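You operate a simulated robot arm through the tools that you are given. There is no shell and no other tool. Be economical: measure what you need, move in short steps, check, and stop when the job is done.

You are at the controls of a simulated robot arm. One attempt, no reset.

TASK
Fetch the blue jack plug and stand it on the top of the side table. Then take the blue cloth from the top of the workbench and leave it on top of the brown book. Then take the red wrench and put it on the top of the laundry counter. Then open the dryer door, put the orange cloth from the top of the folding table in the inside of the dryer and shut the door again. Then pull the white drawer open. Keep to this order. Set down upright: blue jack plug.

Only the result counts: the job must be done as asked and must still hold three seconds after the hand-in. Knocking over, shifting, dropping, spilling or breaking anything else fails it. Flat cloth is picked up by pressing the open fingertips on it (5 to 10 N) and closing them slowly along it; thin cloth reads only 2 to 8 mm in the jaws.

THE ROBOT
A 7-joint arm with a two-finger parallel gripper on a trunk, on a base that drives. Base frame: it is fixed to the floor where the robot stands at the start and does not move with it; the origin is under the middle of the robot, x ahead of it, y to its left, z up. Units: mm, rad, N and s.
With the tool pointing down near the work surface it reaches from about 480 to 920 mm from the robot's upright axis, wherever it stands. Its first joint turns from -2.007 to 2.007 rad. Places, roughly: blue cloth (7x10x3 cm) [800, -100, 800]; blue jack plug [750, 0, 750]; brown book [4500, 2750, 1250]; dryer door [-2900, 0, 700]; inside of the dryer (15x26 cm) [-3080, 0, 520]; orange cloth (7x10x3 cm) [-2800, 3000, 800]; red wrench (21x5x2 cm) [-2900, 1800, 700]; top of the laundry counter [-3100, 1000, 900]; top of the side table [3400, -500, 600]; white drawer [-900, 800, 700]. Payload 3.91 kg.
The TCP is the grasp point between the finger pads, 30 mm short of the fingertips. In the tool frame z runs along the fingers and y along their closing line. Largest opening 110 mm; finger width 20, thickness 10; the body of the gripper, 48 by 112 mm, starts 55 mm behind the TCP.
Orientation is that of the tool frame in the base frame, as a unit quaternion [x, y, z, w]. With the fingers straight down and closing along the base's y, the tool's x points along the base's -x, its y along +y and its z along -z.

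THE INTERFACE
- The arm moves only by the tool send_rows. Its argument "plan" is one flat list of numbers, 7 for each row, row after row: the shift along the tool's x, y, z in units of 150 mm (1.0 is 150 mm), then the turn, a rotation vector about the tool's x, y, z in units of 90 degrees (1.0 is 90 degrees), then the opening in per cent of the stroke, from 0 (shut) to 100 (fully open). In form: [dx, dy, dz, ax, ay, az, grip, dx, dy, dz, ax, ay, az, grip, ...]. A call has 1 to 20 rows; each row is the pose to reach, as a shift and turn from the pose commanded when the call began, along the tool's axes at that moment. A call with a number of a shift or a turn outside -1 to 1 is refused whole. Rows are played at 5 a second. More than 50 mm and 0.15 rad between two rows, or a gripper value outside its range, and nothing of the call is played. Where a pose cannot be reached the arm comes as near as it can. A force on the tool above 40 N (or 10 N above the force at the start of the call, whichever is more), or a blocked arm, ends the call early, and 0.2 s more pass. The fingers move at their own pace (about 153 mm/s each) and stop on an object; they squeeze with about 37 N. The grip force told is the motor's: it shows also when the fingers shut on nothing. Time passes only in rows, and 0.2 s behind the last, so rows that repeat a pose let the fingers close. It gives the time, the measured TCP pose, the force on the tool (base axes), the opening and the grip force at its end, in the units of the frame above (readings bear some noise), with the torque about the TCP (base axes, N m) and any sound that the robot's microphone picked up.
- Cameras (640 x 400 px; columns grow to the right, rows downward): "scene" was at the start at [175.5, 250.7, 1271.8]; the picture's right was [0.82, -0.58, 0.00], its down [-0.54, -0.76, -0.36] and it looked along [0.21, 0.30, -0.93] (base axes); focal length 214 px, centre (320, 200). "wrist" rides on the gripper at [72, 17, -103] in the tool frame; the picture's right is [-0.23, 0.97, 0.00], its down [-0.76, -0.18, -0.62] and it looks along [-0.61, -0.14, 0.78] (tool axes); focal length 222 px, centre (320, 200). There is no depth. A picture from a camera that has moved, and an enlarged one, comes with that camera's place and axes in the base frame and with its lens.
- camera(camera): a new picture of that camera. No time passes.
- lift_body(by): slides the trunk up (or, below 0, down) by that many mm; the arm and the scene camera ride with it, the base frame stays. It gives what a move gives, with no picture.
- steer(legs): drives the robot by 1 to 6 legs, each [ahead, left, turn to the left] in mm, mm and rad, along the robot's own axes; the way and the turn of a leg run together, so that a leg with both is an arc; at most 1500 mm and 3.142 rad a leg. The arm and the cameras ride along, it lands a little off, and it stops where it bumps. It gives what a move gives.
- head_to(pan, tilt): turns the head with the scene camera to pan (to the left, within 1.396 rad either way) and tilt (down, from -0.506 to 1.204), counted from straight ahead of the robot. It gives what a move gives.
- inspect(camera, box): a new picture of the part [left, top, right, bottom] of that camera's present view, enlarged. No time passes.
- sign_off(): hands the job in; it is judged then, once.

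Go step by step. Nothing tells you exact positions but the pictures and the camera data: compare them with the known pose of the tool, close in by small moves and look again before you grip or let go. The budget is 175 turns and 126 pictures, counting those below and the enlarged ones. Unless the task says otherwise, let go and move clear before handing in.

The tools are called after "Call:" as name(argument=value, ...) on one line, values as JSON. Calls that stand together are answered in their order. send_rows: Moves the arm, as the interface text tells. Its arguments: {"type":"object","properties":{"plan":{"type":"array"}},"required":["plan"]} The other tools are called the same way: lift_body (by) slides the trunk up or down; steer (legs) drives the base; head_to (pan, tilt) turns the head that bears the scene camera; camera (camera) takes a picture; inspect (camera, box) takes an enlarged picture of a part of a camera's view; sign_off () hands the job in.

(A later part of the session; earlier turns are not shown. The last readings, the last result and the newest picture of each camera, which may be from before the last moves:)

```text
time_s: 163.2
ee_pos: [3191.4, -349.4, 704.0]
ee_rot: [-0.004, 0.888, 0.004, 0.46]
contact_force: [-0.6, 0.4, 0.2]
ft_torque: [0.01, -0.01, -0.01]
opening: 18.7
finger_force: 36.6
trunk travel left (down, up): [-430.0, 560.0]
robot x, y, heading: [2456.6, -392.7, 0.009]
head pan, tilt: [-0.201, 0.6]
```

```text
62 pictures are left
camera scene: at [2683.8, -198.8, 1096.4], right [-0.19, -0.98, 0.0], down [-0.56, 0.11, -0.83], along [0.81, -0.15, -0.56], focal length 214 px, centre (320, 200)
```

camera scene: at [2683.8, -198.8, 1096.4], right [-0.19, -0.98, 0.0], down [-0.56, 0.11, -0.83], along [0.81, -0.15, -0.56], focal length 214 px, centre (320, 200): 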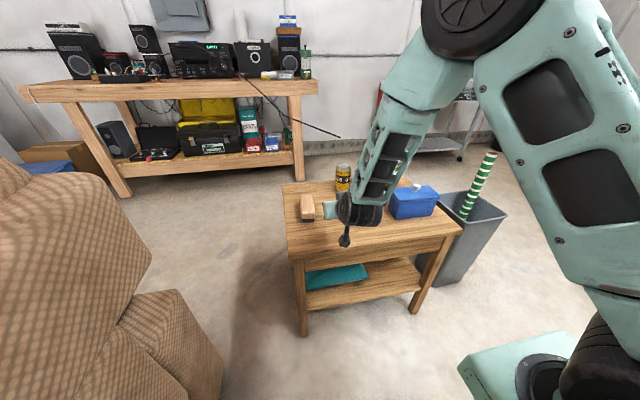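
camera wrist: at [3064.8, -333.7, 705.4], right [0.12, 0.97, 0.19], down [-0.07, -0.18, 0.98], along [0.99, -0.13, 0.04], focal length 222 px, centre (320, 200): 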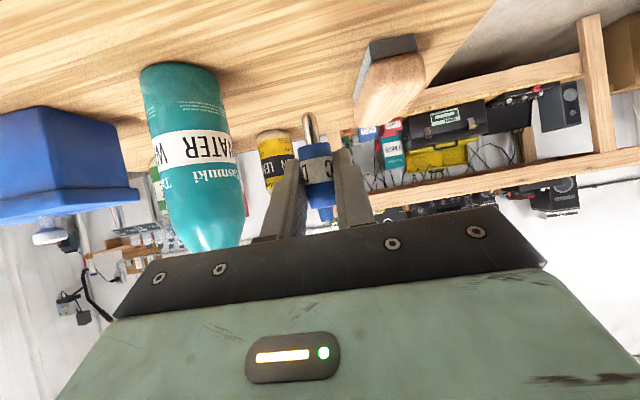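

I'll lower in steps until contact.

Call:
send_rows(plan=[0.0545, 0, 0.0385, 0, 0, 0, 5, 0.109, 0, 0.077, 0, 0, 0, 5, 0.1635, 0, 0.1155, 0, 0, 0, 5, 0.218, 0, 0.154, 0, 0, 0, 5, 0.245, 0, 0.173, 0, 0, 0, 5])

Call:
inspect(camera="wrist", box=[200, 0, 440, 240])

```text
time_s: 164.4
ee_pos: [3191.8, -350.9, 657.1]
ee_rot: [-0.004, 0.888, 0.005, 0.46]
contact_force: [0.0, -0.1, -0.8]
ft_torque: [-0.01, 0.0, -0.03]
opening: 18.6
finger_force: 37.2
trunk travel left (down, up): [-430.0, 560.0]
robot x, y, heading: [2455.1, -390.8, 0.014]
head pan, tilt: [-0.201, 0.6]
```

```text
1.67 times, centred on (320, 120) of wrist
camera zoom: at [3065.5, -334.8, 660.1], right [0.12, 0.97, 0.19], down [-0.07, -0.18, 0.98], along [0.99, -0.13, 0.04], focal length 370 px, centre (320, 333)
```

zoom: 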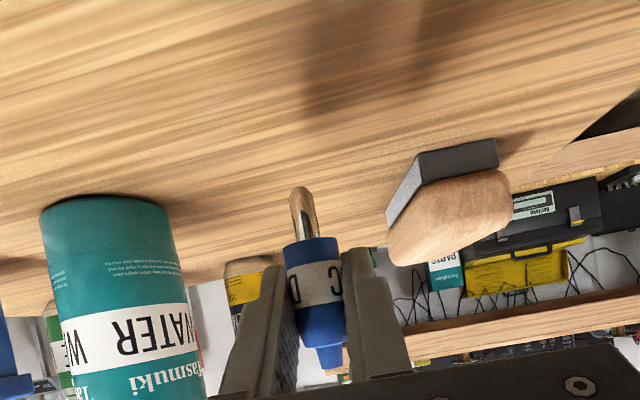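

Call:
send_rows(plan=[0.0327, 0, 0.023, 0, 0, 0, 5, 0.0654, 0, 0.046, 0, 0, 0, 5, 0.082, 0, 0.0575, 0, 0, 0, 5, 0.098, 0, 0.069, 0, 0, 0, 5])

```text
time_s: 165.4
ee_pos: [3191.0, -349.8, 640.1]
ee_rot: [-0.004, 0.888, 0.005, 0.46]
contact_force: [-0.1, -0.4, 0.0]
ft_torque: [-0.01, 0.01, 0.01]
opening: 18.4
finger_force: 37.3
trunk travel left (down, up): [-430.0, 560.0]
robot x, y, heading: [2454.1, -387.8, 0.012]
head pan, tilt: [-0.201, 0.6]
```

Call:
send_rows(plan=[0.011, 0, 0.0077, 0, 0, 0, 5, 0.022, 0, 0.0154, 0, 0, 0, 5, 0.027, 0, 0.019, 0, 0, 0, 5])

Call:
inspect(camera="wrist", box=[200, 0, 440, 240])

```text
time_s: 166.2
ee_pos: [3191.0, -348.9, 634.6]
ee_rot: [-0.004, 0.888, 0.005, 0.46]
contact_force: [-0.2, 0.8, -0.5]
ft_torque: [-0.02, 0.0, 0.01]
opening: 18.5
finger_force: 37.0
trunk travel left (down, up): [-430.0, 560.0]
robot x, y, heading: [2455.0, -388.9, 0.013]
head pan, tilt: [-0.201, 0.6]
```

```text
1.67 times, centred on (320, 120) of wrist
camera zoom: at [3064.4, -333.2, 637.6], right [0.12, 0.97, 0.19], down [-0.07, -0.18, 0.98], along [0.99, -0.13, 0.05], focal length 370 px, centre (320, 333)
```

zoom: 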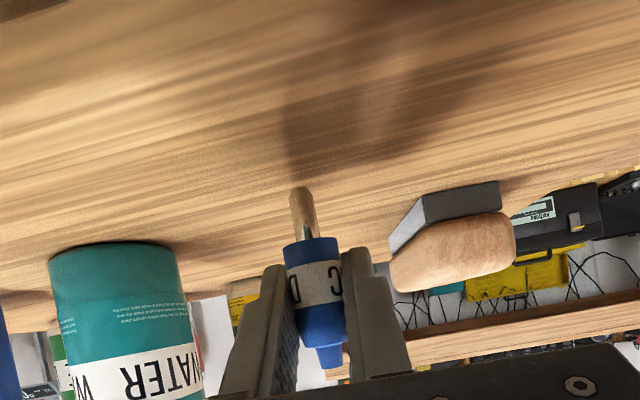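

Call:
send_rows(plan=[0.008, 0, 0.0058, 0, 0, 0, 5, 0.016, 0, 0.0115, 0, 0, 0, 5, 0.024, 0, 0.017, 0, 0, 0, 5])

```text
time_s: 167.0
ee_pos: [3191.8, -348.1, 630.7]
ee_rot: [-0.004, 0.888, 0.004, 0.46]
contact_force: [-0.3, -1.4, -0.5]
ft_torque: [-0.02, 0.0, 0.02]
opening: 18.5
finger_force: 36.7
trunk travel left (down, up): [-430.0, 560.0]
robot x, y, heading: [2456.6, -387.9, 0.014]
head pan, tilt: [-0.201, 0.6]
```

Call:
send_rows(plan=[0.008, 0, 0.0058, 0, 0, 0, 5, 0.016, 0, 0.0115, 0, 0, 0, 5, 0.024, 0, 0.017, 0, 0, 0, 5])

Call:
inspect(camera="wrist", box=[200, 0, 440, 240])

```text
time_s: 167.8
ee_pos: [3192.3, -348.0, 625.9]
ee_rot: [-0.004, 0.888, 0.004, 0.461]
contact_force: [-0.4, -0.9, -0.4]
ft_torque: [0.01, -0.02, 0.02]
opening: 18.7
finger_force: 37.2
trunk travel left (down, up): [-430.0, 560.0]
robot x, y, heading: [2457.8, -391.3, 0.013]
head pan, tilt: [-0.201, 0.6]
```

```text
1.67 times, centred on (320, 120) of wrist
camera zoom: at [3064.7, -333.0, 628.6], right [0.12, 0.97, 0.19], down [-0.07, -0.18, 0.98], along [0.99, -0.13, 0.04], focal length 370 px, centre (320, 333)
```

zoom: 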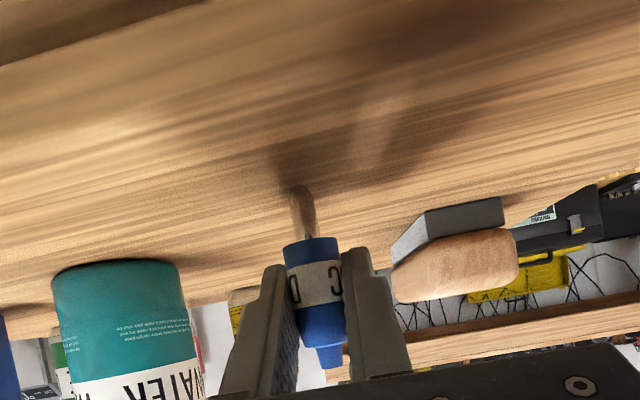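

Call:
send_rows(plan=[0.008, 0, 0.0058, 0, 0, 0, 5, 0.016, 0, 0.0115, 0, 0, 0, 5, 0.02, 0, 0.0145, 0, 0, 0, 5, 0.024, 0, 0.017, 0, 0, 0, 5])

```text
time_s: 168.8
ee_pos: [3191.3, -347.0, 624.8]
ee_rot: [-0.004, 0.886, 0.005, 0.463]
contact_force: [-6.6, -4.2, 30.6]
ft_torque: [-0.18, 0.1, -0.04]
opening: 18.8
finger_force: 36.9
trunk travel left (down, up): [-430.0, 560.0]
robot x, y, heading: [2456.7, -390.3, 0.011]
head pan, tilt: [-0.201, 0.6]
```

Contact. I'll ease up 3 mm and open slowly.

Call:
send_rows(plan=[-0.01, 0, -0.007, 0, 0, 0, 5, -0.015, 0, -0.0105, 0, 0, 0, 5, -0.015, 0, -0.0105, 0, 0, 0, 14, -0.015, 0, -0.0105, 0, 0, 0, 18, -0.015, 0, -0.0105, 0, 0, 0, 24, -0.015, 0, -0.0105, 0, 0, 0, 32, -0.015, 0, -0.0105, 0, 0, 0, 44])

Call:
inspect(camera="wrist", box=[200, 0, 440, 240])

```text
time_s: 170.4
ee_pos: [3191.9, -349.2, 623.6]
ee_rot: [-0.004, 0.888, 0.005, 0.46]
contact_force: [0.2, -0.8, -0.7]
ft_torque: [0.02, 0.02, 0.01]
opening: 48.6
finger_force: 0.1
trunk travel left (down, up): [-430.0, 560.0]
robot x, y, heading: [2458.9, -389.9, 0.014]
head pan, tilt: [-0.201, 0.6]
```

```text
1.67 times, centred on (320, 120) of wrist
camera zoom: at [3065.1, -333.6, 626.5], right [0.12, 0.97, 0.19], down [-0.07, -0.18, 0.98], along [0.99, -0.13, 0.04], focal length 370 px, centre (320, 333)
```

zoom: 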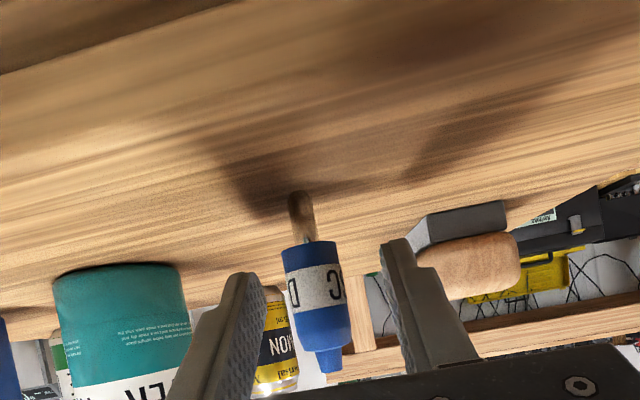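

The plug stands. I'll back out along the tool axis.

Call:
send_rows(plan=[0, 0, -0.1, 0, 0, 0, 44, 0, 0, -0.3, 0, 0, 0, 44, 0, 0, -0.6, 0, 0, 0, 44, 0, 0, -0.9, 0, 0, 0, 44, 0, 0, -1, 0, 0, 0, 44])

Call:
inspect(camera="scene", box=[260, 130, 460, 260])

```text
time_s: 171.6
ee_pos: [3076.2, -343.8, 710.9]
ee_rot: [-0.004, 0.888, 0.004, 0.461]
contact_force: [1.2, 0.0, 0.2]
ft_torque: [-0.03, -0.02, -0.01]
opening: 48.5
finger_force: 0.0
out of reach, approached as far as the arm can: row 5
trunk travel left (down, up): [-430.0, 560.0]
robot x, y, heading: [2457.2, -390.0, 0.014]
head pan, tilt: [-0.201, 0.6]
```

```text
3.08 times, centred on (360, 195) of scene
camera zoom: at [2683.9, -198.9, 1096.4], right [-0.19, -0.98, 0.0], down [-0.56, 0.11, -0.83], along [0.81, -0.15, -0.56], focal length 660 px, centre (197, 215)
```

zoom: 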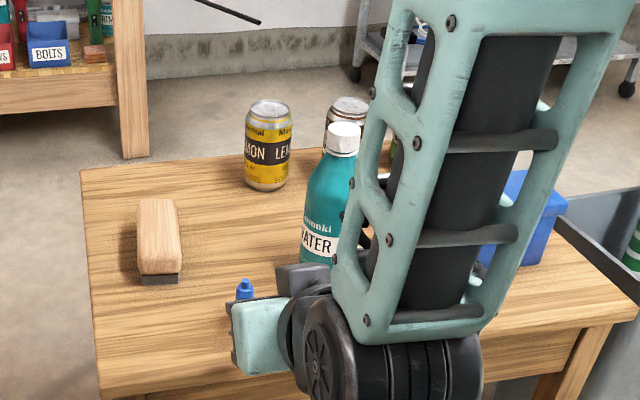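

Task 1 is done: the plug stands on the side table. Next comes the blue cloth, which I'll reach from the front of the bench. I'll raise the trunk and drive back the way I came.

Call:
lift_body(by=400)

Call:
lift_body(by=160)

Call:
steer(legs=[[20, -880, 0], [0, 0, 1.556], [-1500, 0, 0], [-220, 0, 0], [0, 0, 1.57]])

```text
time_s: 175.4
ee_pos: [3075.3, -342.7, 1111.3]
ee_rot: [-0.004, 0.888, 0.004, 0.46]
contact_force: [-0.1, 0.1, 0.5]
ft_torque: [0.01, 0.01, -0.02]
opening: 48.2
finger_force: 0.1
trunk travel left (down, up): [-830.0, 160.0]
robot x, y, heading: [2454.7, -388.7, 0.017]
head pan, tilt: [-0.201, 0.6]
```

```text
time_s: 177.3
ee_pos: [3076.8, -342.2, 1270.7]
ee_rot: [-0.005, 0.888, 0.005, 0.46]
contact_force: [1.1, -0.3, 0.4]
ft_torque: [0.02, 0.01, 0.0]
opening: 48.5
finger_force: 0.1
trunk travel left (down, up): [-990.0, 0.0]
robot x, y, heading: [2456.9, -389.4, 0.017]
head pan, tilt: [-0.201, 0.6]
```

```text
time_s: 193.7
ee_pos: [2348.4, -2296.9, 1271.3]
ee_rot: [-0.605, 0.65, 0.315, 0.335]
contact_force: [-0.7, 0.1, 0.0]
ft_torque: [0.0, -0.02, -0.03]
opening: 48.5
finger_force: 0.1
trunk travel left (down, up): [-990.0, 0.0]
robot x, y, heading: [2346.3, -2916.7, 1.501]
head pan, tilt: [-0.201, 0.6]
stopped in leg 4: the robot was blocked; the commanded pose is now the measured one
```

The back end touched something near the wall. I'll move forward a little, turn, then shift to the lane I used before.

Call:
steer(legs=[[60, 0, 0], [0, 0, 1.64], [290, 0, 0], [0, 130, 0], [650, 0, 0]])

```text
time_s: 197.3
ee_pos: [1785.6, -2575.0, 1271.3]
ee_rot: [0.855, -0.241, -0.443, -0.122]
contact_force: [-0.7, -0.4, 0.1]
ft_torque: [0.01, -0.03, -0.02]
opening: 48.4
finger_force: 0.1
trunk travel left (down, up): [-990.0, 0.0]
robot x, y, heading: [2340.3, -2867.2, 2.594]
head pan, tilt: [-0.201, 0.6]
stopped in leg 2: the robot was blocked; the commanded pose is now the measured one
```

Call:
steer(legs=[[130, 0, 0], [0, 0, 0.55]])

Call:
head_to(pan=0.6, tilt=0.9)

Call:
camera(camera="scene")

```text
time_s: 200.1
ee_pos: [1603.5, -2842.1, 1271.0]
ee_rot: [0.887, 0.006, -0.461, 0.005]
contact_force: [-0.3, 0.0, 0.3]
ft_torque: [-0.06, 0.0, 0.02]
opening: 48.5
finger_force: 0.1
trunk travel left (down, up): [-990.0, 0.0]
robot x, y, heading: [2223.9, -2796.5, -3.126]
head pan, tilt: [-0.201, 0.6]
```

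```text
time_s: 201.3
ee_pos: [1604.5, -2842.8, 1271.0]
ee_rot: [0.888, 0.006, -0.46, 0.006]
contact_force: [0.5, 1.3, 0.6]
ft_torque: [-0.04, -0.01, -0.01]
opening: 48.3
finger_force: 0.0
trunk travel left (down, up): [-990.0, 0.0]
robot x, y, heading: [2223.7, -2794.8, -3.125]
head pan, tilt: [0.6, 0.901]
```

```text
56 pictures are left
camera scene: at [2024.3, -3046.3, 1631.7], right [-0.58, 0.82, 0.0], down [0.64, 0.45, -0.62], along [-0.51, -0.36, -0.78], focal length 214 px, centre (320, 200)
```

scene: 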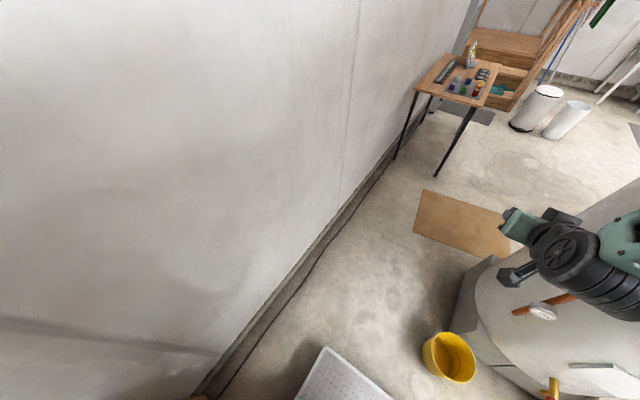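

I can see the lane. The base is about 600 mm square and the bucket's edge is at y ≈ -2620. I'll go on along y ≈ -2990 and round the heater.

Call:
steer(legs=[[0, 195, 0], [900, 0, 0], [746, -230, 0], [0, 0, -1.007], [1327, 0, 0]])

```text
time_s: 202.9
ee_pos: [1607.5, -3024.8, 1271.2]
ee_rot: [0.888, 0.009, -0.459, 0.007]
contact_force: [0.2, -0.1, 0.5]
ft_torque: [-0.02, 0.01, 0.02]
opening: 48.4
finger_force: 0.0
trunk travel left (down, up): [-990.0, 0.0]
robot x, y, heading: [2224.8, -2968.8, -3.118]
head pan, tilt: [0.6, 0.901]
stopped in leg 1: the robot was blocked; the commanded pose is now the measured one
```

Call:
steer(legs=[[300, 10, 0], [600, 15, 0], [746, -230, 0], [0, 0, -1.01], [1327, 0, 0]])

```text
time_s: 220.5
ee_pos: [-524.5, -1209.8, 1271.2]
ee_rot: [0.783, -0.418, -0.407, -0.214]
contact_force: [0.0, -0.6, -0.5]
ft_torque: [0.0, 0.01, 0.02]
opening: 48.5
finger_force: 0.1
trunk travel left (down, up): [-990.0, 0.0]
robot x, y, heading: [-148.0, -1699.8, 2.162]
head pan, tilt: [0.6, 0.901]
```

Call:
steer(legs=[[0, 0, -0.592], [1370, 0, 0], [0, 0, -1.57], [150, 0, 0]])

Call:
send_rows(plan=[0, 0, 0, 0, 0.09, 0, 100, 0, 0, 0, 0, 0.18, 0, 100, 0, 0, 0, 0, 0.27, 0, 100, 0, 0, 0, 0, 0.36, 0, 100, 0, 0, 0, 0, 0.45, 0, 100, 0, 0, 0, 0, 0.54, 0, 100, 0, 0, 0, 0, 0.61, 0, 100])

Call:
head_to(pan=0.2, tilt=0.75)

Call:
camera(camera="scene")

```text
time_s: 233.9
ee_pos: [578.0, -276.0, 1271.1]
ee_rot: [-0.006, 0.888, 0.006, 0.46]
contact_force: [-0.5, 0.4, 0.1]
ft_torque: [0.0, 0.03, -0.03]
opening: 48.2
finger_force: 0.0
trunk travel left (down, up): [-990.0, 0.0]
robot x, y, heading: [-38.4, -322.9, 0.012]
head pan, tilt: [0.6, 0.901]
```

```text
time_s: 235.5
ee_pos: [579.3, -276.7, 1272.0]
ee_rot: [-0.007, 1.0, 0.002, -0.002]
contact_force: [-0.4, 0.1, -0.2]
ft_torque: [0.0, 0.02, -0.01]
opening: 110.0
finger_force: 0.0
trunk travel left (down, up): [-990.0, 0.0]
robot x, y, heading: [-37.9, -322.3, 0.012]
head pan, tilt: [0.6, 0.901]
```

```text
time_s: 236.3
ee_pos: [580.2, -275.8, 1272.1]
ee_rot: [-0.008, 1.0, 0.003, -0.001]
contact_force: [0.1, -0.1, 0.0]
ft_torque: [0.04, -0.03, -0.01]
opening: 109.8
finger_force: 0.1
trunk travel left (down, up): [-990.0, 0.0]
robot x, y, heading: [-37.4, -323.6, 0.014]
head pan, tilt: [0.201, 0.75]
```

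```text
55 pictures are left
camera scene: at [181.9, -98.8, 1643.5], right [0.21, -0.98, 0.0], down [-0.67, -0.15, -0.73], along [0.71, 0.16, -0.68], focal length 214 px, centre (320, 200)
```

scene: 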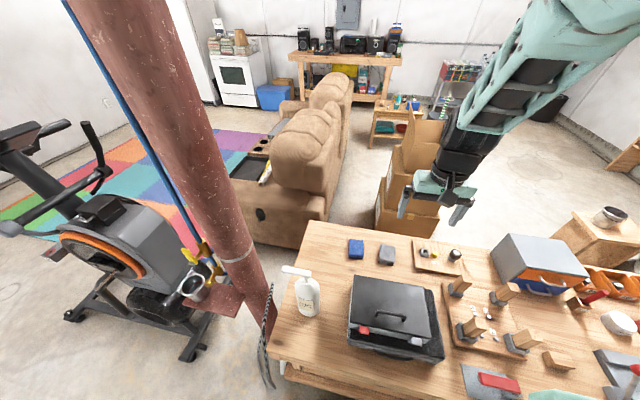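

I'll move the open, vertical gripper over the blue cloth and lower the trunk.

Call:
send_rows(plan=[-0.25, 0.2, 0, 0, 0, 0, 100, -0.5, 0.4, 0, 0, 0, 0, 100, -0.75, 0.6, 0, 0, 0, 0, 100, -1, 0.8, 0, 0, 0, 0, 100])

Call:
send_rows(plan=[-0.15, 0.08, 0.2, 0, 0, 0, 100, -0.27, 0.1, 0.4, 0, 0, 0, 100])

Call:
lift_body(by=-230)

Call:
camera(camera="wrist")

```text
time_s: 237.3
ee_pos: [728.0, -151.9, 1270.4]
ee_rot: [-0.007, 1.0, 0.003, -0.002]
contact_force: [-1.2, -0.5, -0.7]
ft_torque: [0.01, -0.03, 0.01]
opening: 109.9
finger_force: 0.0
trunk travel left (down, up): [-990.0, 0.0]
robot x, y, heading: [-36.3, -322.5, 0.017]
head pan, tilt: [0.201, 0.75]
```

```text
time_s: 237.9
ee_pos: [767.9, -138.8, 1211.8]
ee_rot: [-0.007, 1.0, 0.003, -0.002]
contact_force: [-0.1, -0.5, 0.0]
ft_torque: [0.01, -0.02, -0.02]
opening: 110.0
finger_force: 0.1
trunk travel left (down, up): [-990.0, 0.0]
robot x, y, heading: [-40.3, -321.9, 0.015]
head pan, tilt: [0.201, 0.75]
```

```text
time_s: 240.3
ee_pos: [766.8, -138.7, 981.9]
ee_rot: [-0.008, 1.0, 0.003, -0.001]
contact_force: [-0.4, 0.8, 0.9]
ft_torque: [-0.01, 0.01, 0.02]
opening: 110.1
finger_force: 0.0
trunk travel left (down, up): [-760.0, 230.0]
robot x, y, heading: [-39.1, -323.6, 0.013]
head pan, tilt: [0.201, 0.75]
```

```text
54 pictures are left
camera wrist: at [694.0, -123.5, 1087.5], right [0.21, 0.98, 0.0], down [0.77, -0.17, 0.62], along [0.61, -0.13, -0.78], focal length 222 px, centre (320, 200)
```

wrist: 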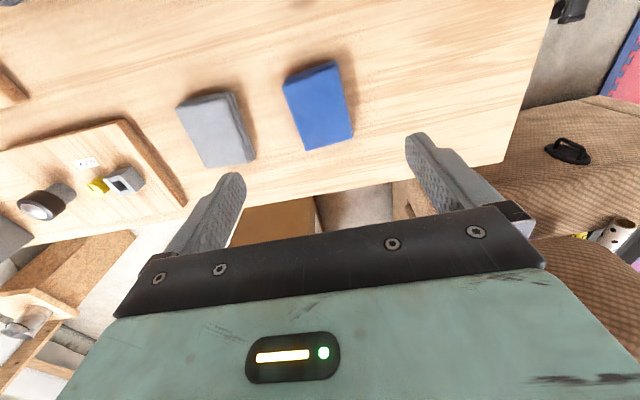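

The cloth is right under the TCP, about 65 mm wide along the closing line. I'll straddle it with the fingertips just above the bench and close slowly.

Call:
lift_body(by=-150)

Call:
send_rows(plan=[-0.03, -0.015, 0.03, 0, 0, 0, 100, -0.03, -0.015, 0.06, 0, 0, 0, 100, -0.03, -0.015, 0.06, 0, 0, 0, 80, -0.03, -0.015, 0.06, 0, 0, 0, 65, -0.03, -0.015, 0.06, 0, 0, 0, 50, -0.03, -0.015, 0.06, 0, 0, 0, 35, -0.03, -0.015, 0.06, 0, 0, 0, 20, -0.03, -0.015, 0.06, 0, 0, 0, 20])

Call:
camera(camera="wrist")

```text
time_s: 242.1
ee_pos: [766.8, -139.2, 832.8]
ee_rot: [-0.007, 1.0, 0.003, -0.001]
contact_force: [0.3, 0.7, -0.3]
ft_torque: [0.03, 0.0, 0.01]
opening: 110.1
finger_force: 0.1
trunk travel left (down, up): [-610.0, 380.0]
robot x, y, heading: [-39.2, -324.3, 0.017]
head pan, tilt: [0.201, 0.75]
```

```text
time_s: 243.9
ee_pos: [771.1, -142.6, 822.9]
ee_rot: [-0.007, 1.0, 0.003, -0.002]
contact_force: [-0.2, -0.2, -0.3]
ft_torque: [0.02, 0.0, -0.04]
opening: 67.9
finger_force: 37.4
trunk travel left (down, up): [-610.0, 380.0]
robot x, y, heading: [-38.8, -325.3, 0.018]
head pan, tilt: [0.201, 0.75]
```

```text
53 pictures are left
camera wrist: at [698.6, -125.6, 928.2], right [0.21, 0.98, 0.0], down [0.77, -0.17, 0.62], along [0.61, -0.13, -0.78], focal length 222 px, centre (320, 200)
```

wrist: 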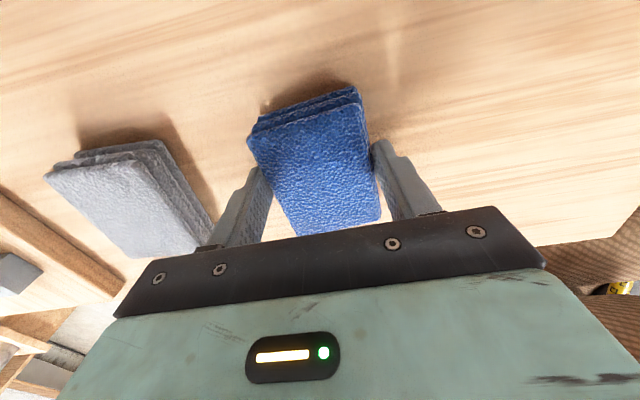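

The cloth is held firmly as a folded block, at 68 mm. I'll lift it with the trunk and look left for the way to the book.

Call:
lift_body(by=380)

Call:
send_rows(plan=[0.25, -0.1, 0, 0, 0, 0, 10, 0.5, -0.2, 0, 0, 0, 0, 10, 0.75, -0.3, 0, 0, 0, 0, 10, 1, -0.4, 0, 0, 0, 0, 10])

Call:
head_to(pan=1.2, tilt=0.7)

Call:
camera(camera="scene")

```text
time_s: 247.6
ee_pos: [770.9, -140.3, 1202.5]
ee_rot: [-0.008, 1.0, 0.002, -0.003]
contact_force: [0.2, 0.0, -0.1]
ft_torque: [0.0, -0.02, -0.02]
opening: 67.4
finger_force: 37.2
trunk travel left (down, up): [-990.0, 0.0]
robot x, y, heading: [-41.9, -325.0, 0.012]
head pan, tilt: [0.201, 0.75]
```

```text
time_s: 248.6
ee_pos: [623.4, -202.4, 1206.6]
ee_rot: [-0.008, 1.0, 0.003, -0.001]
contact_force: [0.9, 0.7, 0.2]
ft_torque: [-0.01, 0.0, 0.01]
opening: 67.3
finger_force: 36.7
trunk travel left (down, up): [-990.0, 0.0]
robot x, y, heading: [-40.9, -319.7, 0.013]
head pan, tilt: [0.201, 0.75]
```

```text
time_s: 249.8
ee_pos: [624.7, -203.6, 1207.1]
ee_rot: [-0.007, 1.0, 0.002, -0.001]
contact_force: [0.1, 0.3, -0.5]
ft_torque: [0.01, 0.02, 0.01]
opening: 67.3
finger_force: 37.2
trunk travel left (down, up): [-990.0, 0.0]
robot x, y, heading: [-39.6, -322.3, 0.013]
head pan, tilt: [1.201, 0.7]
```

```text
52 pictures are left
camera scene: at [130.6, -36.9, 1647.8], right [0.94, -0.35, 0.0], down [-0.23, -0.6, -0.76], along [0.27, 0.72, -0.64], focal length 214 px, centre (320, 200)
```

scene: 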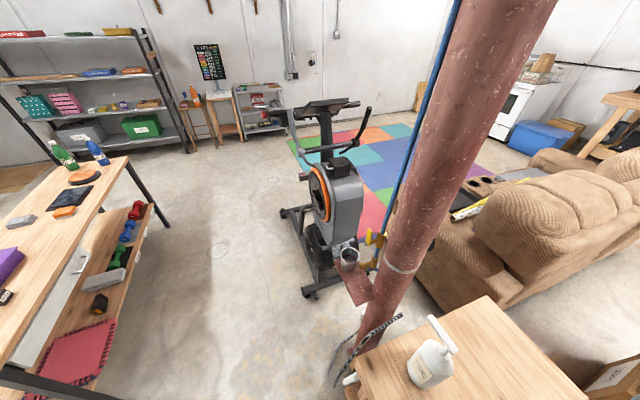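

The left side is clear: about 1.1 m between the drawer table (x ≈ -760) and the bike (x ≈ 340), then open floor with flat mats towards the stove. I'll back off, turn and go that way.

Call:
steer(legs=[[-250, 0, 0], [0, 0, 1.557], [1400, 0, 0], [1420, 0, 0]])

Call:
head_to(pan=-1.2, tilt=0.35)

Call:
camera(camera="scene")

```text
time_s: 268.8
ee_pos: [-468.9, 3154.9, 1206.6]
ee_rot: [-0.7, 0.714, 0.001, -0.003]
contact_force: [-0.7, -0.2, -1.4]
ft_torque: [0.02, 0.02, 0.0]
opening: 66.7
finger_force: 37.2
trunk travel left (down, up): [-990.0, 0.0]
robot x, y, heading: [-369.6, 2487.6, 1.549]
head pan, tilt: [1.201, 0.7]
```

```text
time_s: 271.0
ee_pos: [-469.8, 3155.4, 1206.9]
ee_rot: [-0.701, 0.713, 0.001, -0.002]
contact_force: [-0.4, -0.9, -0.1]
ft_torque: [0.01, -0.01, -0.04]
opening: 66.8
finger_force: 37.1
trunk travel left (down, up): [-990.0, 0.0]
robot x, y, heading: [-369.7, 2483.8, 1.554]
head pan, tilt: [-1.201, 0.351]
```

```text
51 pictures are left
camera scene: at [-484.5, 2665.9, 1679.2], right [0.34, -0.94, 0.0], down [-0.32, -0.12, -0.94], along [0.88, 0.32, -0.34], focal length 214 px, centre (320, 200)
```

scene: 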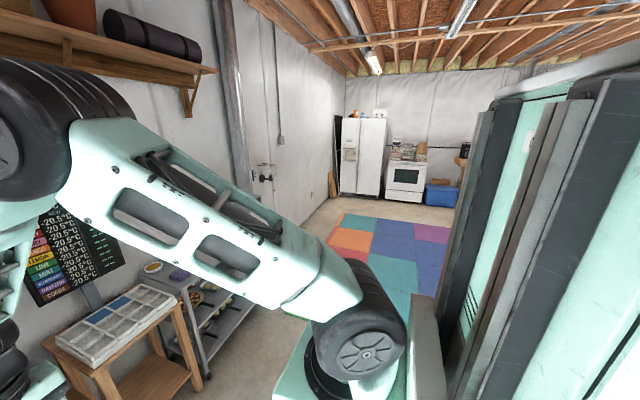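

The stove and fridge are straight ahead across the mats. I'll turn and drive towards the stove.

Call:
steer(legs=[[0, 0, -1.554], [1500, 0, 0], [1500, 0, 0], [600, 0, 0]])

Call:
head_to(pan=0.0, tilt=0.35)

Call:
camera(camera="scene")

```text
time_s: 292.1
ee_pos: [3865.5, 2737.5, 1205.9]
ee_rot: [-0.02, 1.0, 0.003, -0.001]
contact_force: [-0.3, -0.5, -0.6]
ft_torque: [-0.01, -0.02, -0.03]
opening: 67.0
finger_force: 36.8
trunk travel left (down, up): [-990.0, 0.0]
robot x, y, heading: [3201.0, 2604.4, 0.035]
head pan, tilt: [-1.201, 0.351]
```

```text
time_s: 293.5
ee_pos: [3863.9, 2737.1, 1205.8]
ee_rot: [-0.019, 1.0, 0.003, 0.0]
contact_force: [0.5, -0.2, -1.4]
ft_torque: [0.0, 0.01, -0.02]
opening: 66.5
finger_force: 36.8
trunk travel left (down, up): [-990.0, 0.0]
robot x, y, heading: [3202.6, 2601.2, 0.036]
head pan, tilt: [0.0, 0.351]
```

```text
50 pictures are left
camera scene: at [3431.9, 2813.7, 1679.2], right [0.04, -1.0, 0.0], down [-0.34, -0.01, -0.94], along [0.94, 0.03, -0.34], focal length 214 px, centre (320, 200)
```

scene: 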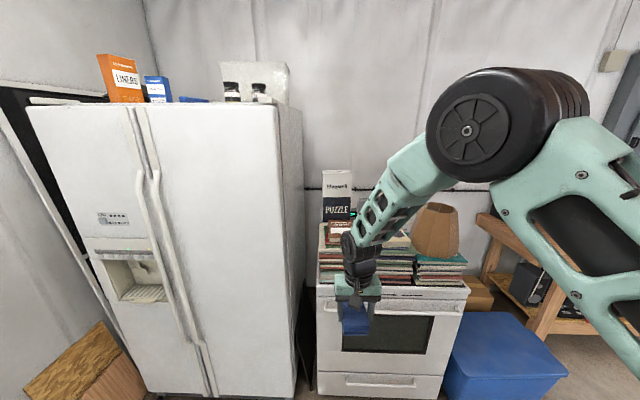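

Call:
inspect(camera="scene", box=[300, 150, 490, 310])

```text
2.50 times, centred on (395, 230) of scene
camera zoom: at [3431.9, 2813.7, 1679.2], right [0.04, -1.0, 0.0], down [-0.34, -0.01, -0.94], along [0.94, 0.03, -0.34], focal length 536 px, centre (132, 125)
```

zoom: 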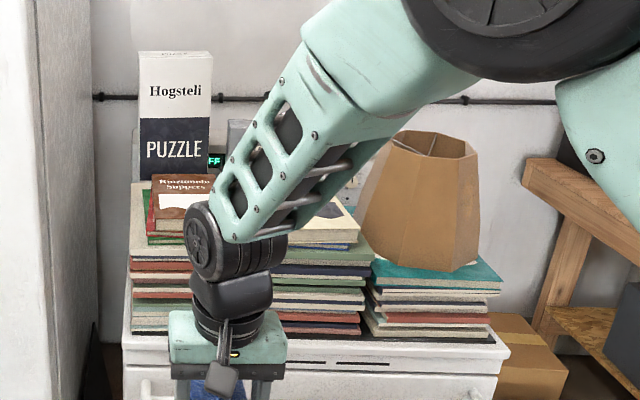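

The brown book is on the left stack, partly hidden by the arm. I'll raise the arm a bit and shift it aside for a clear view.

Call:
send_rows(plan=[0, -0.3, -0.2, 0, 0, 0, 10, 0, -0.6, -0.4, 0, 0, 0, 10, 0, -0.9, -0.6, 0, 0, 0, 10, 0, -1, -0.9, 0, 0, 0, 10, 0, -1, -1, 0, 0, 0, 10])

Call:
inspect(camera="scene", box=[300, 150, 460, 300])

```text
refused: row 1 steps farther than a row can; nothing moved
```

```text
2.67 times, centred on (380, 225) of scene
camera zoom: at [3431.9, 2813.7, 1679.2], right [0.04, -1.0, 0.0], down [-0.34, -0.01, -0.94], along [0.94, 0.03, -0.34], focal length 572 px, centre (160, 133)
```

zoom: 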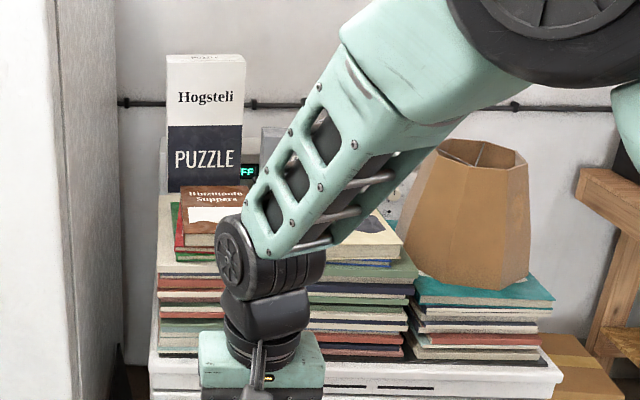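

Call:
send_rows(plan=[0, -0.2, -0.2, 0, 0, 0, 10, 0, -0.4, -0.4, 0, 0, 0, 10, 0, -0.6, -0.6, 0, 0, 0, 10, 0, -0.8, -0.8, 0, 0, 0, 10, 0, -1, -1, 0, 0, 0, 10])

Call:
inspect(camera="scene", box=[300, 150, 460, 300])

```text
time_s: 294.7
ee_pos: [3872.2, 2584.6, 1355.1]
ee_rot: [-0.02, 1.0, 0.003, -0.002]
contact_force: [0.3, -0.4, 0.3]
ft_torque: [-0.02, 0.02, 0.01]
opening: 66.9
finger_force: 37.5
trunk travel left (down, up): [-990.0, 0.0]
robot x, y, heading: [3207.2, 2602.6, 0.039]
head pan, tilt: [0.0, 0.351]
```

```text
2.67 times, centred on (380, 225) of scene
camera zoom: at [3432.1, 2814.2, 1679.1], right [0.04, -1.0, 0.0], down [-0.34, -0.01, -0.94], along [0.94, 0.03, -0.34], focal length 572 px, centre (160, 133)
```

zoom: 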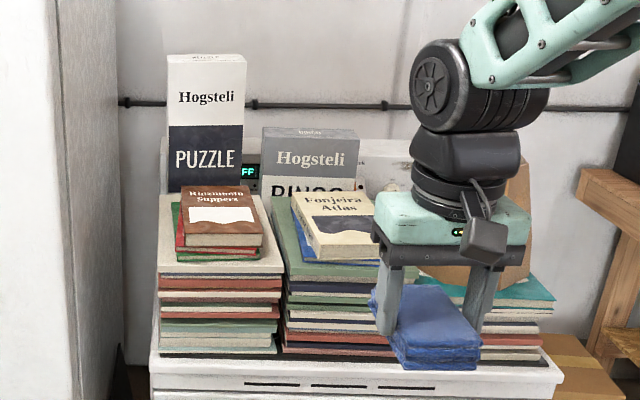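

The brown book lies flat on the left stack at about (4260, 2743), with a puzzle box standing behind it. I'll drive closer and check its height with the wrist camera.

Call:
steer(legs=[[330, 0, -0.03]])

Call:
send_rows(plan=[0, 0.3, 0, 0, 0, 0, 10, 0, 0.6, 0, 0, 0, 0, 10, 0, 0.9, 0, 0, 0, 0, 10, 0, 1, 0, 0, 0, 0, 10])

Call:
camera(camera="wrist")

Call:
inspect(camera="scene", box=[280, 130, 460, 290])

```text
time_s: 296.9
ee_pos: [4211.4, 2575.3, 1354.0]
ee_rot: [-0.005, 1.0, 0.002, 0.0]
contact_force: [-1.0, -0.4, 0.2]
ft_torque: [0.02, -0.01, 0.0]
opening: 66.8
finger_force: 37.4
trunk travel left (down, up): [-990.0, 0.0]
robot x, y, heading: [3545.4, 2611.3, 0.007]
head pan, tilt: [0.0, 0.351]
```

```text
time_s: 297.9
ee_pos: [4210.6, 2726.3, 1355.7]
ee_rot: [-0.005, 1.0, 0.003, 0.0]
contact_force: [0.1, -0.1, -0.6]
ft_torque: [0.0, 0.02, 0.0]
opening: 66.7
finger_force: 37.0
trunk travel left (down, up): [-990.0, 0.0]
robot x, y, heading: [3543.7, 2610.7, 0.006]
head pan, tilt: [0.0, 0.351]
```

```text
46 pictures are left
camera wrist: at [4137.8, 2741.1, 1461.7], right [0.22, 0.98, 0.0], down [0.77, -0.17, 0.62], along [0.61, -0.13, -0.78], focal length 222 px, centre (320, 200)
```

wrist: 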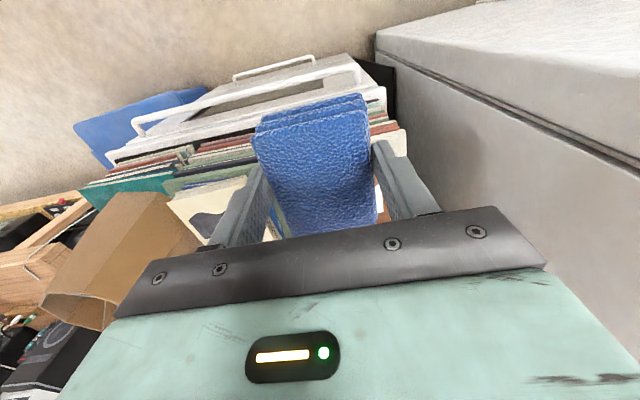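

```text
2.50 times, centred on (370, 210) of scene
camera zoom: at [3778.3, 2815.4, 1679.2], right [0.01, -1.0, 0.0], down [-0.34, 0.0, -0.94], along [0.94, 0.01, -0.34], focal length 536 px, centre (195, 175)
```

zoom: 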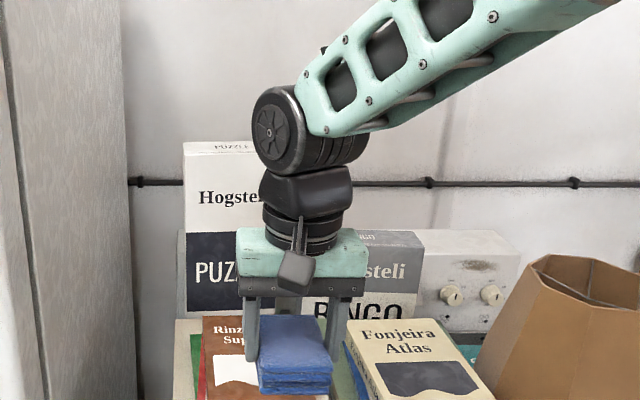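

Triangulated, the book's top is at z ≈ 1174, x 4307–4503, y 2663–2798. I'll move over its centre.

Call:
steer(legs=[[120, 0, 0]])

Call:
send_rows(plan=[-0.2, 0.02, 0, 0, 0, 0, 10, -0.45, 0.03, 0, 0, 0, 0, 10])

Call:
lift_body(by=-90)

Call:
camera(camera="scene")

```text
time_s: 299.1
ee_pos: [4330.5, 2727.3, 1355.8]
ee_rot: [-0.007, 1.0, 0.002, -0.001]
contact_force: [-1.1, 0.2, -0.8]
ft_torque: [-0.02, -0.03, 0.03]
opening: 66.9
finger_force: 36.8
trunk travel left (down, up): [-990.0, 0.0]
robot x, y, heading: [3666.9, 2610.3, 0.019]
head pan, tilt: [0.0, 0.351]
```

```text
time_s: 299.8
ee_pos: [4397.2, 2733.4, 1355.2]
ee_rot: [-0.007, 1.0, 0.003, -0.001]
contact_force: [0.3, -0.9, -1.1]
ft_torque: [0.03, -0.02, 0.0]
opening: 66.7
finger_force: 36.7
trunk travel left (down, up): [-990.0, 0.0]
robot x, y, heading: [3667.9, 2610.1, 0.012]
head pan, tilt: [0.0, 0.351]
```

```text
time_s: 301.0
ee_pos: [4398.6, 2733.8, 1265.3]
ee_rot: [-0.007, 1.0, 0.003, 0.0]
contact_force: [-0.1, -0.5, 0.1]
ft_torque: [0.0, 0.01, 0.02]
opening: 66.8
finger_force: 37.1
trunk travel left (down, up): [-900.0, 90.0]
robot x, y, heading: [3666.1, 2610.2, 0.012]
head pan, tilt: [0.0, 0.351]
```

```text
44 pictures are left
camera scene: at [3899.0, 2817.4, 1589.2], right [0.01, -1.0, 0.0], down [-0.34, 0.0, -0.94], along [0.94, 0.01, -0.34], focal length 214 px, centre (320, 200)
```

scene: 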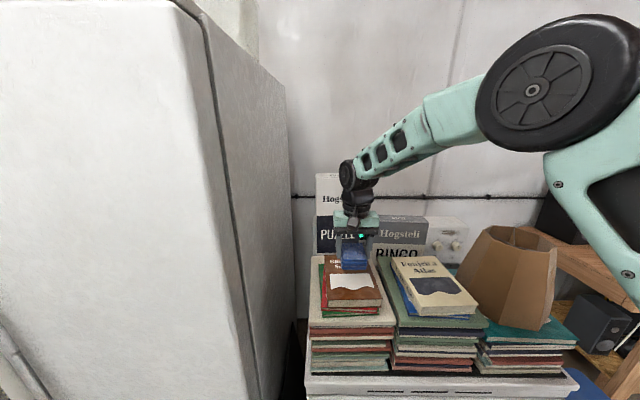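

The cloth will land in the middle of the brown book. I'll lower to contact.

Call:
lift_body(by=-38)

Call:
send_rows(plan=[0, 0, 0.02, 0, 0, 0, 10, 0, 0, 0.04, 0, 0, 0, 10, 0, 0, 0.06, 0, 0, 0, 10, 0, 0, 0.08, 0, 0, 0, 10])

Call:
inspect(camera="scene", box=[290, 200, 420, 320])

```text
time_s: 301.8
ee_pos: [4398.5, 2732.0, 1226.9]
ee_rot: [-0.007, 1.0, 0.003, -0.001]
contact_force: [-0.4, 0.5, -0.1]
ft_torque: [0.03, 0.03, -0.01]
opening: 66.7
finger_force: 36.9
trunk travel left (down, up): [-862.0, 128.0]
robot x, y, heading: [3663.6, 2609.4, 0.013]
head pan, tilt: [0.0, 0.351]
```

```text
time_s: 302.8
ee_pos: [4397.4, 2731.9, 1215.4]
ee_rot: [-0.007, 1.0, 0.002, -0.002]
contact_force: [-1.3, -0.2, 0.2]
ft_torque: [-0.03, -0.01, 0.03]
opening: 66.5
finger_force: 36.8
trunk travel left (down, up): [-862.0, 128.0]
robot x, y, heading: [3665.6, 2610.6, 0.013]
head pan, tilt: [0.0, 0.351]
```

```text
3.33 times, centred on (355, 260) of scene
camera zoom: at [3899.0, 2817.4, 1551.2], right [0.01, -1.0, 0.0], down [-0.34, 0.0, -0.94], along [0.94, 0.01, -0.34], focal length 715 px, centre (203, 0)
```

zoom: 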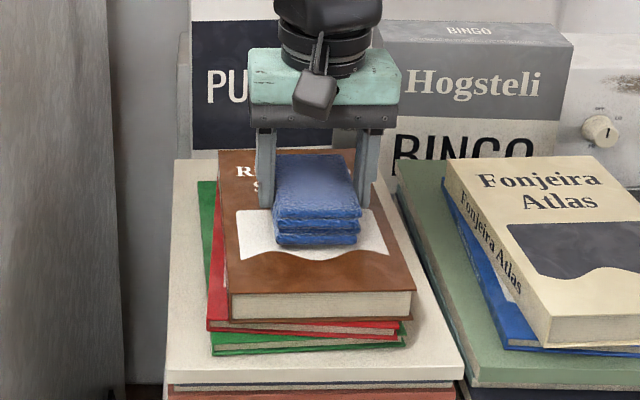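

Call:
send_rows(plan=[0, 0, 0.02, 0, 0, 0, 10, 0, 0, 0.035, 0, 0, 0, 10, 0, 0, 0.05, 0, 0, 0, 10, 0, 0, 0.065, 0, 0, 0, 10])

```text
time_s: 303.8
ee_pos: [4398.9, 2732.4, 1207.9]
ee_rot: [-0.007, 1.0, 0.003, 0.0]
contact_force: [-2.6, -3.5, 20.5]
ft_torque: [-0.64, 0.01, -0.09]
opening: 66.8
finger_force: 36.3
trunk travel left (down, up): [-862.0, 128.0]
robot x, y, heading: [3668.6, 2608.4, 0.011]
head pan, tilt: [0.0, 0.351]
```

Contact with the book. I'll ease up, open partly and rise.

Call:
send_rows(plan=[0, 0, -0.012, 0, 0, 0, 10, 0, 0, -0.012, 0, 0, 0, 64, 0, 0, -0.012, 0, 0, 0, 70, 0, 0, -0.012, 0, 0, 0, 78, 0, 0, -0.1, 0, 0, 0, 80, 0, 0, -0.3, 0, 0, 0, 80, 0, 0, -0.6, 0, 0, 0, 80, 0, 0, -0.9, 0, 0, 0, 80])

Call:
inspect(camera="scene", box=[290, 180, 420, 320])

```text
time_s: 305.6
ee_pos: [4399.1, 2734.1, 1342.3]
ee_rot: [-0.007, 1.0, 0.001, -0.002]
contact_force: [0.5, 0.0, -0.4]
ft_torque: [0.01, 0.01, 0.01]
opening: 87.8
finger_force: 0.1
trunk travel left (down, up): [-862.0, 128.0]
robot x, y, heading: [3666.0, 2610.3, 0.016]
head pan, tilt: [0.0, 0.351]
```

```text
2.86 times, centred on (355, 250) of scene
camera zoom: at [3899.2, 2817.5, 1551.1], right [0.01, -1.0, 0.0], down [-0.34, 0.0, -0.94], along [0.94, 0.01, -0.34], focal length 613 px, centre (220, 57)
```

zoom: 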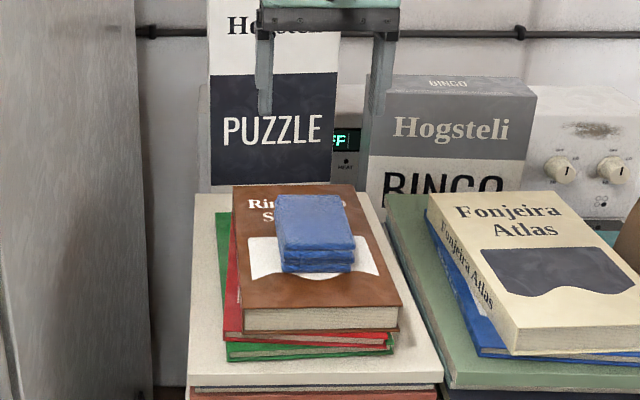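

Task 2 is done: the blue cloth rests on the brown book. Now for the wrench: I'll retract the arm and drive west across the room.

Call:
send_rows(plan=[0.3, 0, 0, 0, 0, 0, 80, 0.6, 0, 0, 0, 0, 0, 80, 0.8, -0.1, 0, 0, 0, 0, 80])

Call:
steer(legs=[[-500, 0, 0], [0, 0, 3.12], [1500, 0, 0], [1500, 0, 0]])

```text
time_s: 306.4
ee_pos: [4278.0, 2713.9, 1339.5]
ee_rot: [-0.007, 1.0, 0.002, -0.001]
contact_force: [0.5, 0.0, 0.6]
ft_torque: [-0.04, 0.02, -0.01]
opening: 87.7
finger_force: 0.0
trunk travel left (down, up): [-862.0, 128.0]
robot x, y, heading: [3663.7, 2609.8, 0.013]
head pan, tilt: [0.0, 0.351]
```

```text
time_s: 330.7
ee_pos: [-423.6, 2424.2, 1340.5]
ee_rot: [1.0, 0.017, 0.001, 0.002]
contact_force: [-0.4, 1.3, 0.1]
ft_torque: [0.0, -0.01, 0.0]
opening: 88.3
finger_force: 0.1
trunk travel left (down, up): [-862.0, 128.0]
robot x, y, heading: [185.2, 2541.1, -3.111]
head pan, tilt: [0.0, 0.351]
```

Call:
steer(legs=[[500, 0, -0.03], [500, 0, 0]])

Call:
head_to(pan=0.2, tilt=0.4)

Call:
camera(camera="scene")

```text
time_s: 336.2
ee_pos: [-1421.4, 2449.0, 1338.7]
ee_rot: [1.0, -0.004, 0.001, 0.003]
contact_force: [-0.5, 0.7, 0.5]
ft_torque: [0.02, 0.01, -0.02]
opening: 88.1
finger_force: 0.0
trunk travel left (down, up): [-862.0, 128.0]
robot x, y, heading: [-803.5, 2541.4, 3.13]
head pan, tilt: [0.0, 0.351]
```

```text
time_s: 336.9
ee_pos: [-1421.3, 2449.7, 1338.6]
ee_rot: [1.0, -0.003, 0.0, 0.003]
contact_force: [0.2, 0.8, 0.5]
ft_torque: [-0.01, 0.0, -0.01]
opening: 87.9
finger_force: 0.1
trunk travel left (down, up): [-862.0, 128.0]
robot x, y, heading: [-806.1, 2542.2, 3.132]
head pan, tilt: [0.201, 0.4]
```

```text
41 pictures are left
camera scene: at [-1039.1, 2319.8, 1546.7], right [-0.19, 0.98, 0.0], down [0.38, 0.07, -0.92], along [-0.9, -0.18, -0.39], focal length 214 px, centre (320, 200)
```

scene: 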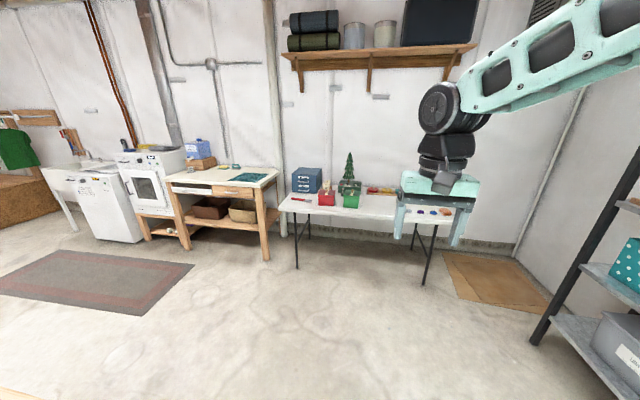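

I can see the sink, washer, dryer, laundry counter and folding table. I'll enlarge the counter and folding table.

Call:
inspect(camera="scene", box=[260, 130, 460, 260])

Call:
inspect(camera="scene", box=[100, 120, 300, 260])

```text
3.08 times, centred on (360, 195) of scene
camera zoom: at [-1039.1, 2319.8, 1546.7], right [-0.19, 0.98, 0.0], down [0.38, 0.07, -0.92], along [-0.9, -0.18, -0.39], focal length 660 px, centre (197, 215)
```

zoom: 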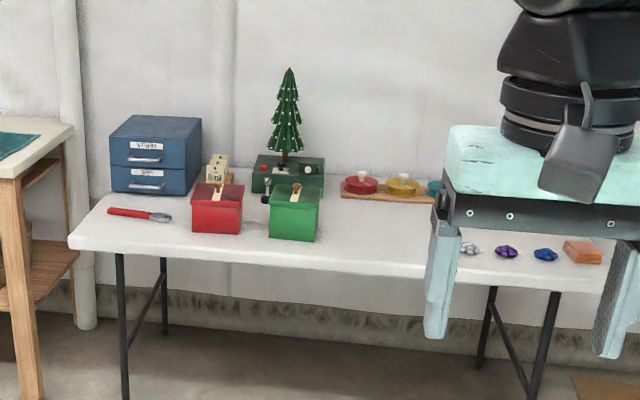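

```text
2.86 times, centred on (200, 190) of scene
camera zoom: at [-1039.1, 2319.8, 1546.7], right [-0.19, 0.98, 0.0], down [0.38, 0.07, -0.92], along [-0.9, -0.18, -0.39], focal length 613 px, centre (663, 229)
```

zoom: 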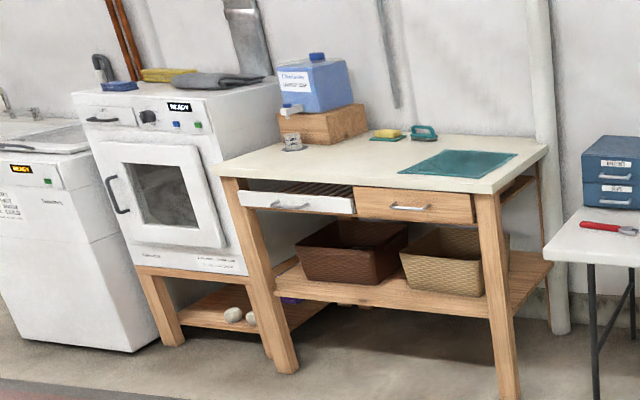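

The wrench lies along y at about (-2930, 1748) on the folding table's left end, and the counter has free space near (-2890, 770). I'll drive in front of the wrench and turn the gripper 90°.

Call:
steer(legs=[[1000, 0, 0], [420, 780, 0]])

Call:
send_rows(plan=[0, 0, 0, 0, 0, 0.09, 80, 0, 0, 0, 0, 0, 0.18, 80, 0, 0, 0, 0, 0, 0.27, 80, 0, 0, 0, 0, 0, 0.36, 80, 0, 0, 0, 0, 0, 0.45, 80, 0, 0, 0, 0, 0, 0.54, 80, 0, 0, 0, 0, 0, 0.63, 80, 0, 0, 0, 0, 0, 0.72, 80, 0, 0, 0, 0, 0, 0.81, 80, 0, 0, 0, 0, 0, 0.9, 80, 0, 0, 0, 0, 0, 0.99, 80])

Call:
camera(camera="wrist")

```text
time_s: 346.4
ee_pos: [-2823.9, 1640.9, 1339.5]
ee_rot: [1.0, 0.007, 0.001, 0.003]
contact_force: [0.4, 0.1, 0.7]
ft_torque: [-0.01, 0.02, -0.01]
opening: 87.8
finger_force: 0.0
trunk travel left (down, up): [-862.0, 128.0]
robot x, y, heading: [-2210.1, 1747.6, -3.128]
head pan, tilt: [0.201, 0.4]
```

```text
time_s: 348.8
ee_pos: [-2824.5, 1641.5, 1339.2]
ee_rot: [0.717, -0.697, 0.003, 0.001]
contact_force: [0.3, -0.3, -0.3]
ft_torque: [0.01, 0.0, 0.04]
opening: 88.3
finger_force: 0.2
trunk travel left (down, up): [-862.0, 128.0]
robot x, y, heading: [-2214.0, 1742.7, -3.129]
head pan, tilt: [0.201, 0.4]
```

```text
38 pictures are left
camera wrist: at [-2839.1, 1568.5, 1444.2], right [-0.98, 0.2, 0.0], down [0.15, 0.77, 0.62], along [0.13, 0.61, -0.78], focal length 222 px, centre (320, 200)
```

wrist: 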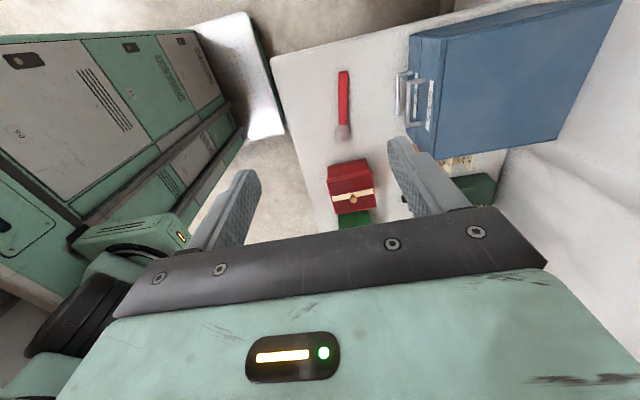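

Call:
send_rows(plan=[-0.25, 0.1, 0, 0, 0, 0, 80, -0.5, 0.2, 0, 0, 0, 0, 80, -0.69, 0.28, 0, 0, 0, 0, 80])

Call:
lift_body(by=-400)

Call:
camera(camera="wrist")

```text
time_s: 349.6
ee_pos: [-2866.9, 1742.9, 1337.1]
ee_rot: [0.718, -0.696, 0.003, 0.001]
contact_force: [0.0, 0.3, -0.2]
ft_torque: [0.05, 0.0, 0.01]
opening: 87.8
finger_force: 0.0
trunk travel left (down, up): [-862.0, 128.0]
robot x, y, heading: [-2209.4, 1743.3, -3.127]
head pan, tilt: [0.201, 0.4]
```

```text
time_s: 353.4
ee_pos: [-2865.7, 1743.6, 939.2]
ee_rot: [0.718, -0.696, 0.002, 0.002]
contact_force: [1.2, -0.3, 0.0]
ft_torque: [-0.05, -0.01, 0.02]
opening: 88.2
finger_force: 0.0
trunk travel left (down, up): [-462.0, 528.0]
robot x, y, heading: [-2209.5, 1744.6, -3.127]
head pan, tilt: [0.201, 0.4]
```

```text
37 pictures are left
camera wrist: at [-2881.8, 1671.3, 1043.4], right [-0.98, 0.2, 0.0], down [0.15, 0.77, 0.62], along [0.12, 0.61, -0.78], focal length 222 px, centre (320, 200)
```

wrist: 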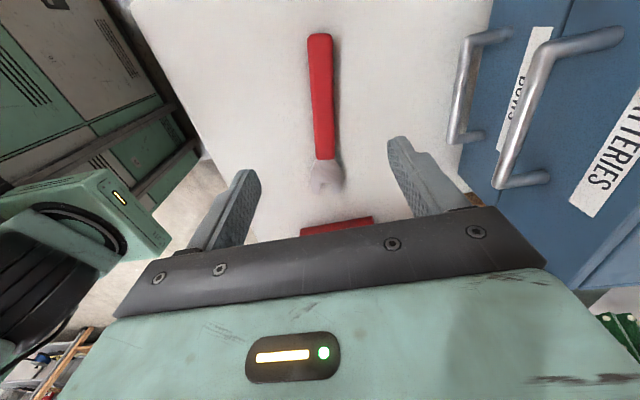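

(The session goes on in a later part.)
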